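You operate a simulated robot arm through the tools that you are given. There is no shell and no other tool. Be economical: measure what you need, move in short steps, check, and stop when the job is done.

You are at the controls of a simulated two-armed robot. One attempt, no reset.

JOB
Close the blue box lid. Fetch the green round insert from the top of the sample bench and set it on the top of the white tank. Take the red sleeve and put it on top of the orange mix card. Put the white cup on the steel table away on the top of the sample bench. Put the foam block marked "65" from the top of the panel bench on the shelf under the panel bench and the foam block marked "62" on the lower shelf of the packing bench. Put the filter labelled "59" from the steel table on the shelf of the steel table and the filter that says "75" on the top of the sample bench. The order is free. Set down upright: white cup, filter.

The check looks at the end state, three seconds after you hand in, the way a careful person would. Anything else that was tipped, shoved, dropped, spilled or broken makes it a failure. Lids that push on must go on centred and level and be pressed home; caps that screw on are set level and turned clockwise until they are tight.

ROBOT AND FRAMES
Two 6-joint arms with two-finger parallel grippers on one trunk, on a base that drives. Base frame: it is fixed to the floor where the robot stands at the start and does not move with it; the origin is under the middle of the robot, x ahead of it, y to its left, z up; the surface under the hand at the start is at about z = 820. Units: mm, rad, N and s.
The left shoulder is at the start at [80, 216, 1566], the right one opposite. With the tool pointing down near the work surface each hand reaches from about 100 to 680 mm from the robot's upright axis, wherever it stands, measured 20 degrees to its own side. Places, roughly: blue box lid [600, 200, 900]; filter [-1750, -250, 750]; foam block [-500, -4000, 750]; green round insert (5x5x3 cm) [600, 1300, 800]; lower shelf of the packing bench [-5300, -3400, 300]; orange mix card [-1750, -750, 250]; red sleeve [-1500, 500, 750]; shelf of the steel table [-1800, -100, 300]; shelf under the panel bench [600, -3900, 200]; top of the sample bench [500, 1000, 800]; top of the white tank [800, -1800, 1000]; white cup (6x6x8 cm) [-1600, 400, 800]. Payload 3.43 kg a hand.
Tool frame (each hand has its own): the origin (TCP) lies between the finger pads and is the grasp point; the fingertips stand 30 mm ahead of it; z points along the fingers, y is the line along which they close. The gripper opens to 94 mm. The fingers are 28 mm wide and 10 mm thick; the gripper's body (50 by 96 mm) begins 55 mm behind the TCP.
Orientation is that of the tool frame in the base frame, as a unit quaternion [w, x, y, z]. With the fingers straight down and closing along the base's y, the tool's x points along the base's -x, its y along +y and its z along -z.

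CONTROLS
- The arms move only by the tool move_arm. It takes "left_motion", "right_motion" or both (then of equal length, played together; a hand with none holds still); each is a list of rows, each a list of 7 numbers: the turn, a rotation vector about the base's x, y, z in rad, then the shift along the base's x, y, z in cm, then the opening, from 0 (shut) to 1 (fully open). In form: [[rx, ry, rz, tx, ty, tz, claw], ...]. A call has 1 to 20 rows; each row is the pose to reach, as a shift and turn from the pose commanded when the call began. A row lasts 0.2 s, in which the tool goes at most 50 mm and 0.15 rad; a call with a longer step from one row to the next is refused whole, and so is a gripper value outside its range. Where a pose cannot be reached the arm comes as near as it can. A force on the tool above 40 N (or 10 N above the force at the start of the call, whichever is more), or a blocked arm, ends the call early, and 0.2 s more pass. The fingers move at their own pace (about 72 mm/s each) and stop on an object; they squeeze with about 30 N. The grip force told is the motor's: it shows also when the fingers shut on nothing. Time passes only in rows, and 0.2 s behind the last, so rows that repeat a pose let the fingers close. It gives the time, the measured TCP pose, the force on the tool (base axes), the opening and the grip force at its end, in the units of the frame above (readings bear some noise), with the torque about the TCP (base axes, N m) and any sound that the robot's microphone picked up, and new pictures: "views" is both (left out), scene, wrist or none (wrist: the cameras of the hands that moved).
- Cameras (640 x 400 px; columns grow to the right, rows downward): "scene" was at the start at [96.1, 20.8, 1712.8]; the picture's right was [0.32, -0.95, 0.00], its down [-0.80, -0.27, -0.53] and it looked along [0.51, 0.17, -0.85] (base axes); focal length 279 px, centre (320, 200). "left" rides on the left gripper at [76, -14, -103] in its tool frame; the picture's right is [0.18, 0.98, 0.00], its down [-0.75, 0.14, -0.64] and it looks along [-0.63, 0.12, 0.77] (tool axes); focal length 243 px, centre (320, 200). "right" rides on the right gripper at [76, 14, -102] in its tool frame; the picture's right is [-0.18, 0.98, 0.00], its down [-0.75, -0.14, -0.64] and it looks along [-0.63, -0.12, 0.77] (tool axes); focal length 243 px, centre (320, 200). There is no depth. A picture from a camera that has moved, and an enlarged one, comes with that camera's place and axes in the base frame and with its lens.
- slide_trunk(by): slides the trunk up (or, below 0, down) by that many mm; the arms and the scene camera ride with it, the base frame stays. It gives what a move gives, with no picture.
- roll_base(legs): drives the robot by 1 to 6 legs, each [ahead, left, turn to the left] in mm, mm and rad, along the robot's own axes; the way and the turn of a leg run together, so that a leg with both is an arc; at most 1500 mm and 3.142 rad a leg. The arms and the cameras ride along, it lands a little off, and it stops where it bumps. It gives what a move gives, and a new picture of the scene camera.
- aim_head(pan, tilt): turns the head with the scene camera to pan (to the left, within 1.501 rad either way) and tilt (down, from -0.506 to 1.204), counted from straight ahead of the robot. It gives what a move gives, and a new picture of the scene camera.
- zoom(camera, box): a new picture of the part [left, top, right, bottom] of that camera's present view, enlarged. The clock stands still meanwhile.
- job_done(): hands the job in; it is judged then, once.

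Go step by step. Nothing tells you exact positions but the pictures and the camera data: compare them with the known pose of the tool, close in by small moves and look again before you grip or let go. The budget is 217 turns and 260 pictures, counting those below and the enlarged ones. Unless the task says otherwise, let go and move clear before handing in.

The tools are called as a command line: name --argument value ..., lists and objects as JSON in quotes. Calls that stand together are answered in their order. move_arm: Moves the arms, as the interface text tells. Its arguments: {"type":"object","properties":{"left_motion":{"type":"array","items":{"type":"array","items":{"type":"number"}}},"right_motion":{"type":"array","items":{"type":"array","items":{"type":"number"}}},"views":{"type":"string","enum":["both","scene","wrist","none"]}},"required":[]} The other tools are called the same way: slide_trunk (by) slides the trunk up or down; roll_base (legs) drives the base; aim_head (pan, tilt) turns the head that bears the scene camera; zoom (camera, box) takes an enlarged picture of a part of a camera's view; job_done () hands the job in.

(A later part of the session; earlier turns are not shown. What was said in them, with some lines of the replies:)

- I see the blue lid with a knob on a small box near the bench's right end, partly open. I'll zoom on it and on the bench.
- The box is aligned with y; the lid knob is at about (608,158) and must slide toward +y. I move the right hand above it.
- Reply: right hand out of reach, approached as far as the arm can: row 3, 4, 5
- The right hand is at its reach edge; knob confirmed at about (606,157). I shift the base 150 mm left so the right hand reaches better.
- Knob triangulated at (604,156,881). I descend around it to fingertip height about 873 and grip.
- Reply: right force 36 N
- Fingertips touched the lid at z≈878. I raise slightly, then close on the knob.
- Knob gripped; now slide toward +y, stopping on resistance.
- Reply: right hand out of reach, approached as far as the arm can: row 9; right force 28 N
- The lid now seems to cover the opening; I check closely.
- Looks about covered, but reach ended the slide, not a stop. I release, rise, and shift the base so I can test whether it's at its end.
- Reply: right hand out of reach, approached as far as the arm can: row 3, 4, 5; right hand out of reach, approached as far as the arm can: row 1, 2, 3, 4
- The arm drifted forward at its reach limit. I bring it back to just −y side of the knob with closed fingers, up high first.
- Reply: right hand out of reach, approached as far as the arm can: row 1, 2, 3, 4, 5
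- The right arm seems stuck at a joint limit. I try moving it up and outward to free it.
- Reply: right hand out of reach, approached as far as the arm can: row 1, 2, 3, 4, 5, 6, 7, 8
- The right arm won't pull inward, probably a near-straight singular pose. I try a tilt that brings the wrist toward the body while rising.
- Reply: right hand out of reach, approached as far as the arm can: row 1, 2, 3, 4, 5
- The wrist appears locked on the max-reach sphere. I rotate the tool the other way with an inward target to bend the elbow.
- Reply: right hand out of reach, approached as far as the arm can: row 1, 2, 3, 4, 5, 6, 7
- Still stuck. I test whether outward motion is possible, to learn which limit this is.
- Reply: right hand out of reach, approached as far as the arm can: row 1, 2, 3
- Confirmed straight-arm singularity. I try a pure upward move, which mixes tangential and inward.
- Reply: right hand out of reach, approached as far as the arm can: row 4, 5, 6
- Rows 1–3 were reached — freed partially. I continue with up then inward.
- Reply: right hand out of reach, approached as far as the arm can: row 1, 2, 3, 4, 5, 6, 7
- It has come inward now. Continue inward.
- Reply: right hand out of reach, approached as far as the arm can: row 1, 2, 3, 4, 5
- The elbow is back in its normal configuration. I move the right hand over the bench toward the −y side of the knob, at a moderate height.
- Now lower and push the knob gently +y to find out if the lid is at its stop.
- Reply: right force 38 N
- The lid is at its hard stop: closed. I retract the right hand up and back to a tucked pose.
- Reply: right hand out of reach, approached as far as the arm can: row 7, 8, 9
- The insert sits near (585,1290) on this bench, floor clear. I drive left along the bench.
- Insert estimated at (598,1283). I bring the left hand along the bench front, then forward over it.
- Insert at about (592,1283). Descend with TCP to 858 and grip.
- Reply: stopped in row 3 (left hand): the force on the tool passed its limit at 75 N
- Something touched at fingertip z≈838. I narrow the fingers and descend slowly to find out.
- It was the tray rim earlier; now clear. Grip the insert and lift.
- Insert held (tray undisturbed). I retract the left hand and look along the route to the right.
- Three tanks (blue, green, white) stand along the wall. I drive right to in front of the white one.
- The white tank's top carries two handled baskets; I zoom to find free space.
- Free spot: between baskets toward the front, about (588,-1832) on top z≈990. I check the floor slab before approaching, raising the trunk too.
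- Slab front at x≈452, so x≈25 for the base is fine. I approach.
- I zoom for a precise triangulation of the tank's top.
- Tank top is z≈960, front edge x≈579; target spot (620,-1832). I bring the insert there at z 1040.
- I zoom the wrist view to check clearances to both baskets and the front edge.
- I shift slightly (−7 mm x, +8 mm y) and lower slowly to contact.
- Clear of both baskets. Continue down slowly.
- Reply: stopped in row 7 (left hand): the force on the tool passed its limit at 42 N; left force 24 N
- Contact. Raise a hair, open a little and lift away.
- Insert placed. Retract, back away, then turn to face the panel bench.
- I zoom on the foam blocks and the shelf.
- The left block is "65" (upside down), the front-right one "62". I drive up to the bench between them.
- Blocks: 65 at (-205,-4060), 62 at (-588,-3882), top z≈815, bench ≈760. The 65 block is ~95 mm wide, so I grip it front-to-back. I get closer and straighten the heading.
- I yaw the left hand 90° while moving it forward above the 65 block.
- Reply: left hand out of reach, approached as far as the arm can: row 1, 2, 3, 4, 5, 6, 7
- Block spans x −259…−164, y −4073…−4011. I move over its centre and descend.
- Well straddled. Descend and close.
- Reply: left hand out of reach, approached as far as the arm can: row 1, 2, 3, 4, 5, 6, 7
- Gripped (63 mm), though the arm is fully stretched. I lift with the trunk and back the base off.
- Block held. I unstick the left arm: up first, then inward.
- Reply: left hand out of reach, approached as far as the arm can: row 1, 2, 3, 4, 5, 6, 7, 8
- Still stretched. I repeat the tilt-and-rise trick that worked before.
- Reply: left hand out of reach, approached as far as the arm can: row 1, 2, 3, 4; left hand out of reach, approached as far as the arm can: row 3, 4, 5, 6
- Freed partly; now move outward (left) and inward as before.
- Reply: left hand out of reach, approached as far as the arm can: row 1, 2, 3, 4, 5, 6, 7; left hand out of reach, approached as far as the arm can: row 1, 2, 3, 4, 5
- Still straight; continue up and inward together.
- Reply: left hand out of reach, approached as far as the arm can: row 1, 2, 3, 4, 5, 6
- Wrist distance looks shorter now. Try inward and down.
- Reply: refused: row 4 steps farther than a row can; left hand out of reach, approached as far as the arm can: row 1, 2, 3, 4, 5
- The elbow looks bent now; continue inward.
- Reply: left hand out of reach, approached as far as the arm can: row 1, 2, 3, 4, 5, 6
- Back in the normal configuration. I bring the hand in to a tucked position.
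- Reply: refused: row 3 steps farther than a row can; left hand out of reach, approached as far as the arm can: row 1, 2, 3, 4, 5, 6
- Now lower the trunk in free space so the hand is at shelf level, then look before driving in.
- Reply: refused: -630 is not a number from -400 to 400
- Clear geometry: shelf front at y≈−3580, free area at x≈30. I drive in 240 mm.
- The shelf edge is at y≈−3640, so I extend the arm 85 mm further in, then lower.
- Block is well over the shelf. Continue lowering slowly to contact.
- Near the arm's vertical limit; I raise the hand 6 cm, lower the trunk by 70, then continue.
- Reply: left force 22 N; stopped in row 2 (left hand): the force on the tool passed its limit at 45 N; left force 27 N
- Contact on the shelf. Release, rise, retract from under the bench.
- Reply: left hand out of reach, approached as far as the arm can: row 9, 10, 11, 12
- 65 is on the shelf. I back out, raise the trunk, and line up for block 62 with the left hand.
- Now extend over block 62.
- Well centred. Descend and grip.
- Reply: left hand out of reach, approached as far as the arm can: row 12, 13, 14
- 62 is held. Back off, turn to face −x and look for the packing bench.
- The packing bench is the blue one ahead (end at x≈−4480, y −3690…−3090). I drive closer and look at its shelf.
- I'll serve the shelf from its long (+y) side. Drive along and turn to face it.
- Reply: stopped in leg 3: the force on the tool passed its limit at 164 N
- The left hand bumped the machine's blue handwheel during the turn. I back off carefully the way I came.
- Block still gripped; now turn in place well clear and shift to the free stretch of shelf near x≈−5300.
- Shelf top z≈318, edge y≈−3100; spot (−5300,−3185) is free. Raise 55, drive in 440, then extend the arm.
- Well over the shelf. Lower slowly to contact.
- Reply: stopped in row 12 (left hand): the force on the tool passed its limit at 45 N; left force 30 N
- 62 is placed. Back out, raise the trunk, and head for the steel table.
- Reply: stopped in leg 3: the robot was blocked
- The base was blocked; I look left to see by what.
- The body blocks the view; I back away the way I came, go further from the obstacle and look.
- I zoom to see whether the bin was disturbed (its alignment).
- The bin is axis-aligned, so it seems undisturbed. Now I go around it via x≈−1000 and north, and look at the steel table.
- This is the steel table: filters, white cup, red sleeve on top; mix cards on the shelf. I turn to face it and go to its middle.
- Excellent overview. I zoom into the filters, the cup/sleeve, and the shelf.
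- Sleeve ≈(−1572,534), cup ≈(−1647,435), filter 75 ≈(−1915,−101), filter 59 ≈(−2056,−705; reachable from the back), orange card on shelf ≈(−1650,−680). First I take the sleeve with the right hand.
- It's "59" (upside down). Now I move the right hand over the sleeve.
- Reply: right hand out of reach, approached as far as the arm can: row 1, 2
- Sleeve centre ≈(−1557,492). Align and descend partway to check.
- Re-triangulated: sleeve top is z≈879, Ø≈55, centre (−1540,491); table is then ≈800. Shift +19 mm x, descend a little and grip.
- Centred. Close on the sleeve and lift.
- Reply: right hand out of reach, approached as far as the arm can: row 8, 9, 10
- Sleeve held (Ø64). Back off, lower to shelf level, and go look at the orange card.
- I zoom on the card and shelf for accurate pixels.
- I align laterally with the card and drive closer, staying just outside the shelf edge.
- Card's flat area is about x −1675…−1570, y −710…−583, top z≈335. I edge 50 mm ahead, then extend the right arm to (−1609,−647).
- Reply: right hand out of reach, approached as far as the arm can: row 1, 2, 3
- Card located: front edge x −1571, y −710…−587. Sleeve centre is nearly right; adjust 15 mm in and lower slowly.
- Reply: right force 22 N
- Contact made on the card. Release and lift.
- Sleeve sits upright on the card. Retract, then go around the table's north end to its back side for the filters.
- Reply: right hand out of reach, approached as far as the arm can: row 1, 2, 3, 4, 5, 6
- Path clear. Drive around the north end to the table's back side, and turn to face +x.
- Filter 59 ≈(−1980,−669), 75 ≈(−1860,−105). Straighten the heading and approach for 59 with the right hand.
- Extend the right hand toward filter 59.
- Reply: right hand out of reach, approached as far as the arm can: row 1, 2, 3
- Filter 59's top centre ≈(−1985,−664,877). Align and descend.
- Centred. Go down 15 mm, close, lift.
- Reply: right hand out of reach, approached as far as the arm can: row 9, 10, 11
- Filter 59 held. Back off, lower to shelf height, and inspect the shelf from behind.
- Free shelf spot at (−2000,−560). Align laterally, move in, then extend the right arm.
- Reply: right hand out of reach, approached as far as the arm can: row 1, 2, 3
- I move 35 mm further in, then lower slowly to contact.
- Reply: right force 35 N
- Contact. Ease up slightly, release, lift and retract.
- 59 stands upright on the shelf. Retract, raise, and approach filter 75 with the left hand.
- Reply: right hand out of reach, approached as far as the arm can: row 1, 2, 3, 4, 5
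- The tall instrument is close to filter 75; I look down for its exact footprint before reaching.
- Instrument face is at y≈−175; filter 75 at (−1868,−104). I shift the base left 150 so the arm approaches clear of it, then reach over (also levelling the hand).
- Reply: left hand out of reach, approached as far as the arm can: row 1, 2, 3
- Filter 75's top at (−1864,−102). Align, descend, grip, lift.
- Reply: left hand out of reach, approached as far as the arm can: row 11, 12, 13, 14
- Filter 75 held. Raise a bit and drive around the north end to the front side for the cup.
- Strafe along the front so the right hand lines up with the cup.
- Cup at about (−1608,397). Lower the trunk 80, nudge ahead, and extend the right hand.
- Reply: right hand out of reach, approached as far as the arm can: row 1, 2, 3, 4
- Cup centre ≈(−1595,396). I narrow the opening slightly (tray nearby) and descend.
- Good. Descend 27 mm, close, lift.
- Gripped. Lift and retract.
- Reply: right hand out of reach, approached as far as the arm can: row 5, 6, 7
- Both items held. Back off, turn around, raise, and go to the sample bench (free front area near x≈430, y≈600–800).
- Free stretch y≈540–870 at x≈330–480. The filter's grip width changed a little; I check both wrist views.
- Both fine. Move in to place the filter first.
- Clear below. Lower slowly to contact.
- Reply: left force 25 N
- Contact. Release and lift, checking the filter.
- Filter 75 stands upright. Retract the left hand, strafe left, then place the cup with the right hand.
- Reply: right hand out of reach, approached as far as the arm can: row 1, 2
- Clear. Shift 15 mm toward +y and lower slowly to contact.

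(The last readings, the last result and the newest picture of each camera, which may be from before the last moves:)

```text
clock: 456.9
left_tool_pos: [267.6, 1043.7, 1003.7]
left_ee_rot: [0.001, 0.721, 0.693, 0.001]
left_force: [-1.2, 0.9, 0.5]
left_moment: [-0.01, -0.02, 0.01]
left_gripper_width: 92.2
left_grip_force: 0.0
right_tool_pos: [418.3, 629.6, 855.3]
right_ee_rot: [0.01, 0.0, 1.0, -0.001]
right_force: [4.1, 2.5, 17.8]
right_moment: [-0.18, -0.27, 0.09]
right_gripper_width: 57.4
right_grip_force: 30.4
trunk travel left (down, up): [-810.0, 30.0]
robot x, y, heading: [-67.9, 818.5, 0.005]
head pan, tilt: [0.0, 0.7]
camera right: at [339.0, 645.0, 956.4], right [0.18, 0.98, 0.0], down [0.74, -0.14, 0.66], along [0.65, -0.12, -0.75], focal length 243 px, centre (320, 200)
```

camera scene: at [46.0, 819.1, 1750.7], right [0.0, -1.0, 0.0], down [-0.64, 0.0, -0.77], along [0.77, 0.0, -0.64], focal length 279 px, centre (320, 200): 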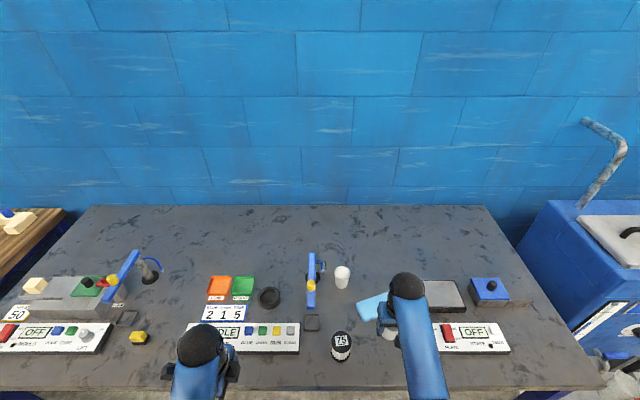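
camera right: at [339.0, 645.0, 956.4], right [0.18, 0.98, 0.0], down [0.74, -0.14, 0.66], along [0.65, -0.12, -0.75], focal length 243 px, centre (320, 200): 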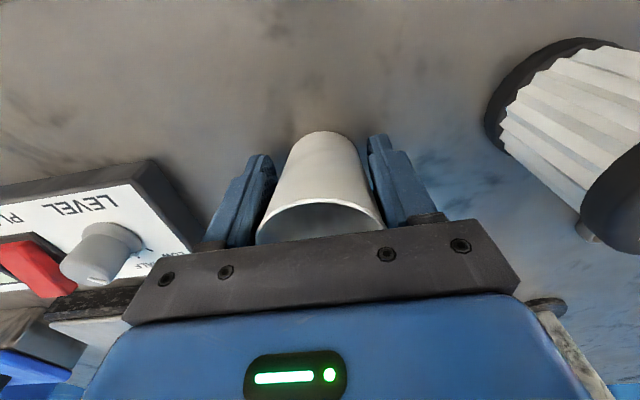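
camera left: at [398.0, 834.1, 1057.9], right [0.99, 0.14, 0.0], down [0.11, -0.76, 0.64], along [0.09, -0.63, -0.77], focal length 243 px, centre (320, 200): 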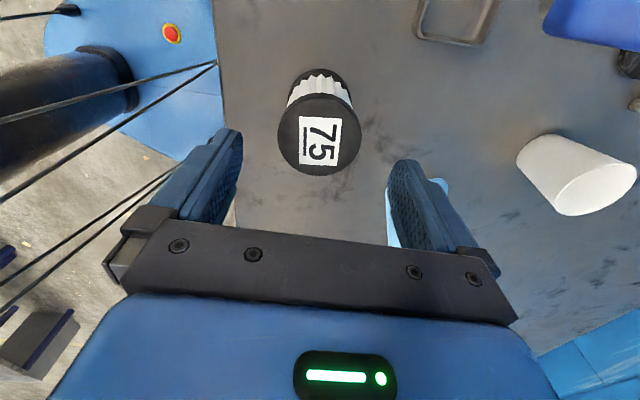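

Contact. Release gently and lift straight up.

move_arm --right_motion '[[0, 0, 0, 0, 0, 0.1, 0.5], [0, 0, 0, 0, 0, 0.1, 0.65], [0, 0, 0, 0, 0, 0.1, 0.78], [0, 0, 0, 0, 0, 0.1, 0.8], [0, 0, 0, 0, 0, 3, 0.8], [0, 0, 0, 0, 0, 7, 0.8], [0, 0, 0, 0, 0, 11, 0.8]]'

```text
clock: 458.6
left_tool_pos: [268.9, 1042.7, 1005.6]
left_ee_rot: [0.0, 0.721, 0.693, 0.0]
left_force: [0.9, -0.4, -0.4]
left_moment: [0.01, 0.02, 0.0]
left_gripper_width: 92.4
left_grip_force: 0.0
right_tool_pos: [416.1, 630.5, 963.3]
right_ee_rot: [0.007, 0.001, 1.0, -0.001]
right_force: [-1.1, 0.4, 0.5]
right_moment: [0.01, 0.01, 0.01]
right_gripper_width: 75.2
right_grip_force: 0.1
trunk travel left (down, up): [-810.0, 30.0]
robot x, y, heading: [-68.9, 820.6, 0.0]
head pan, tilt: [0.0, 0.7]
camera scene: at [46.6, 820.1, 1750.6], right [0.0, -1.0, 0.0], down [-0.64, 0.0, -0.76], along [0.76, 0.0, -0.64], focal length 279 px, centre (320, 200)
camera right: at [338.2, 646.0, 1065.5], right [0.19, 0.98, 0.0], down [0.74, -0.14, 0.65], along [0.64, -0.12, -0.76], focal length 243 px, centre (320, 200)
```

scene: 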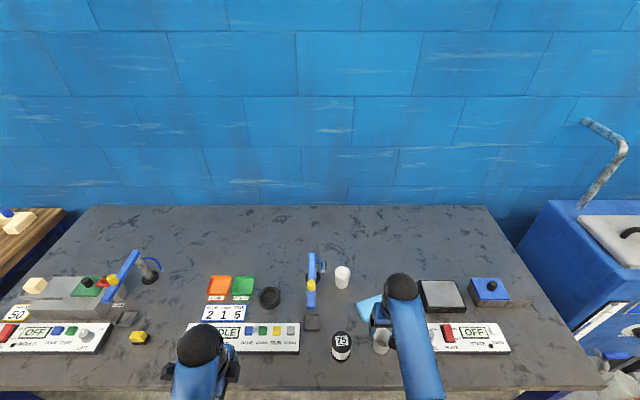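
right: 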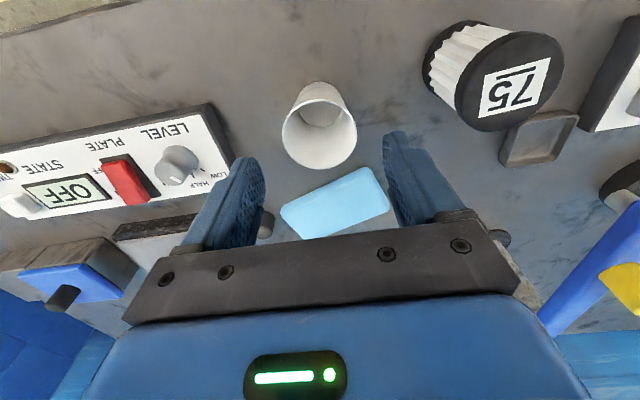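

Everything placed. Retract, back away, and take a last look at the bench and lid.

move_arm --right_motion '[[0, 0, 0, -4, 0, 3, 0.8], [0, 0, 0, -8, 0, 4, 0.8], [0, 0, 0, -12, 0, 4, 0.8], [0, 0, 0, -16, 0, 4, 0.8]]' --views "none"

roll_base --legs '[[-250, -200, 0]]'

zoom --camera "scene" --box '[180, 220, 500, 380]'

```text
clock: 459.6
left_tool_pos: [267.0, 1042.9, 1005.5]
left_ee_rot: [0.0, 0.721, 0.693, 0.002]
left_force: [-0.3, 0.6, 1.1]
left_moment: [0.02, -0.02, -0.01]
left_gripper_width: 92.1
left_grip_force: 0.1
right_tool_pos: [254.7, 628.2, 1003.7]
right_ee_rot: [0.008, 0.001, 1.0, -0.001]
right_force: [0.8, -0.2, 0.4]
right_moment: [0.01, -0.04, 0.02]
right_gripper_width: 75.3
right_grip_force: 0.1
trunk travel left (down, up): [-810.0, 30.0]
robot x, y, heading: [-68.3, 821.5, 0.001]
head pan, tilt: [0.0, 0.7]
```

```text
clock: 461.7
left_tool_pos: [20.3, 842.7, 1004.5]
left_ee_rot: [0.0, 0.721, 0.693, 0.0]
left_force: [0.1, 0.5, -0.7]
left_moment: [0.02, 0.02, 0.01]
left_gripper_width: 92.2
left_grip_force: 0.0
right_tool_pos: [8.0, 428.0, 1002.4]
right_ee_rot: [0.007, 0.002, 1.0, -0.002]
right_force: [0.3, 1.0, -0.5]
right_moment: [0.0, 0.02, 0.0]
right_gripper_width: 75.2
right_grip_force: 0.1
trunk travel left (down, up): [-810.0, 30.0]
robot x, y, heading: [-315.9, 623.1, -0.003]
head pan, tilt: [0.0, 0.7]
camera scene: at [-199.0, 620.6, 1750.4], right [0.0, -1.0, 0.0], down [-0.65, 0.0, -0.76], along [0.76, 0.0, -0.65], focal length 279 px, centre (320, 200)
```

scene: 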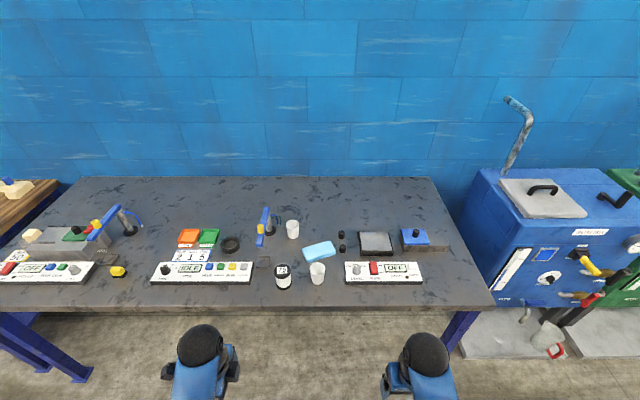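

```text
2.00 times, centred on (340, 300) of scene
camera zoom: at [-199.0, 620.6, 1750.4], right [0.0, -1.0, 0.0], down [-0.65, 0.0, -0.76], along [0.76, 0.0, -0.65], focal length 557 px, centre (280, 0)
```

zoom: 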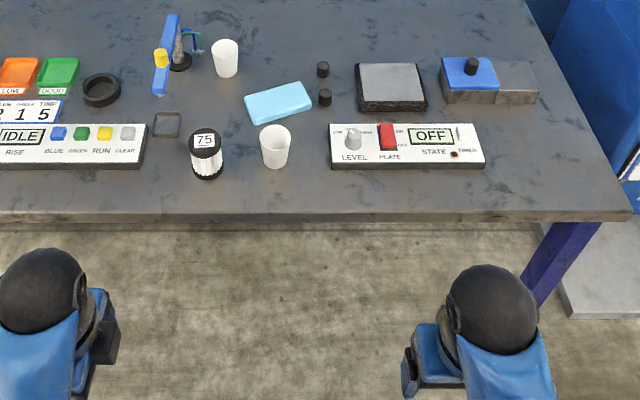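

The lid is closed, the cup and filter 75 stand upright on the sample bench, and both hands are empty and clear. I hand the job in.

job_done

```text
The job is handed in.
```

I did everything on the list and handed the job in, but I bumped a few things on the way, so I can't be sure nothing else was disturbed.

- **Blue box lid:** closed and pushed to its stop.
- **Green insert:** on top of the white tank, between the two baskets near the front.
- **Red sleeve:** upright on the orange mix card.
- **White cup:** upright on top of the sample bench.
- **Foam blocks:** "65" is on the shelf under the panel bench, and "62" is on the lower shelf of the packing bench.
- **Filters:** "59" is upright on the shelf of the steel table, and "75" is upright on top of the sample bench.

**Bumps along the way:**
- **Orange tray:** a finger pressed its rim on the sample bench (75 N). It looked unmoved afterwards.
- **Packing bench:** the left hand hit the machine, most likely its blue handwheel, hard (164 N). The machine still looked straight, but I had no earlier close view to compare it with.
- **Gray bin by the steel table:** something stopped the base, most likely this bin. It looked square to the room afterwards, but I couldn't tell whether it had shifted.
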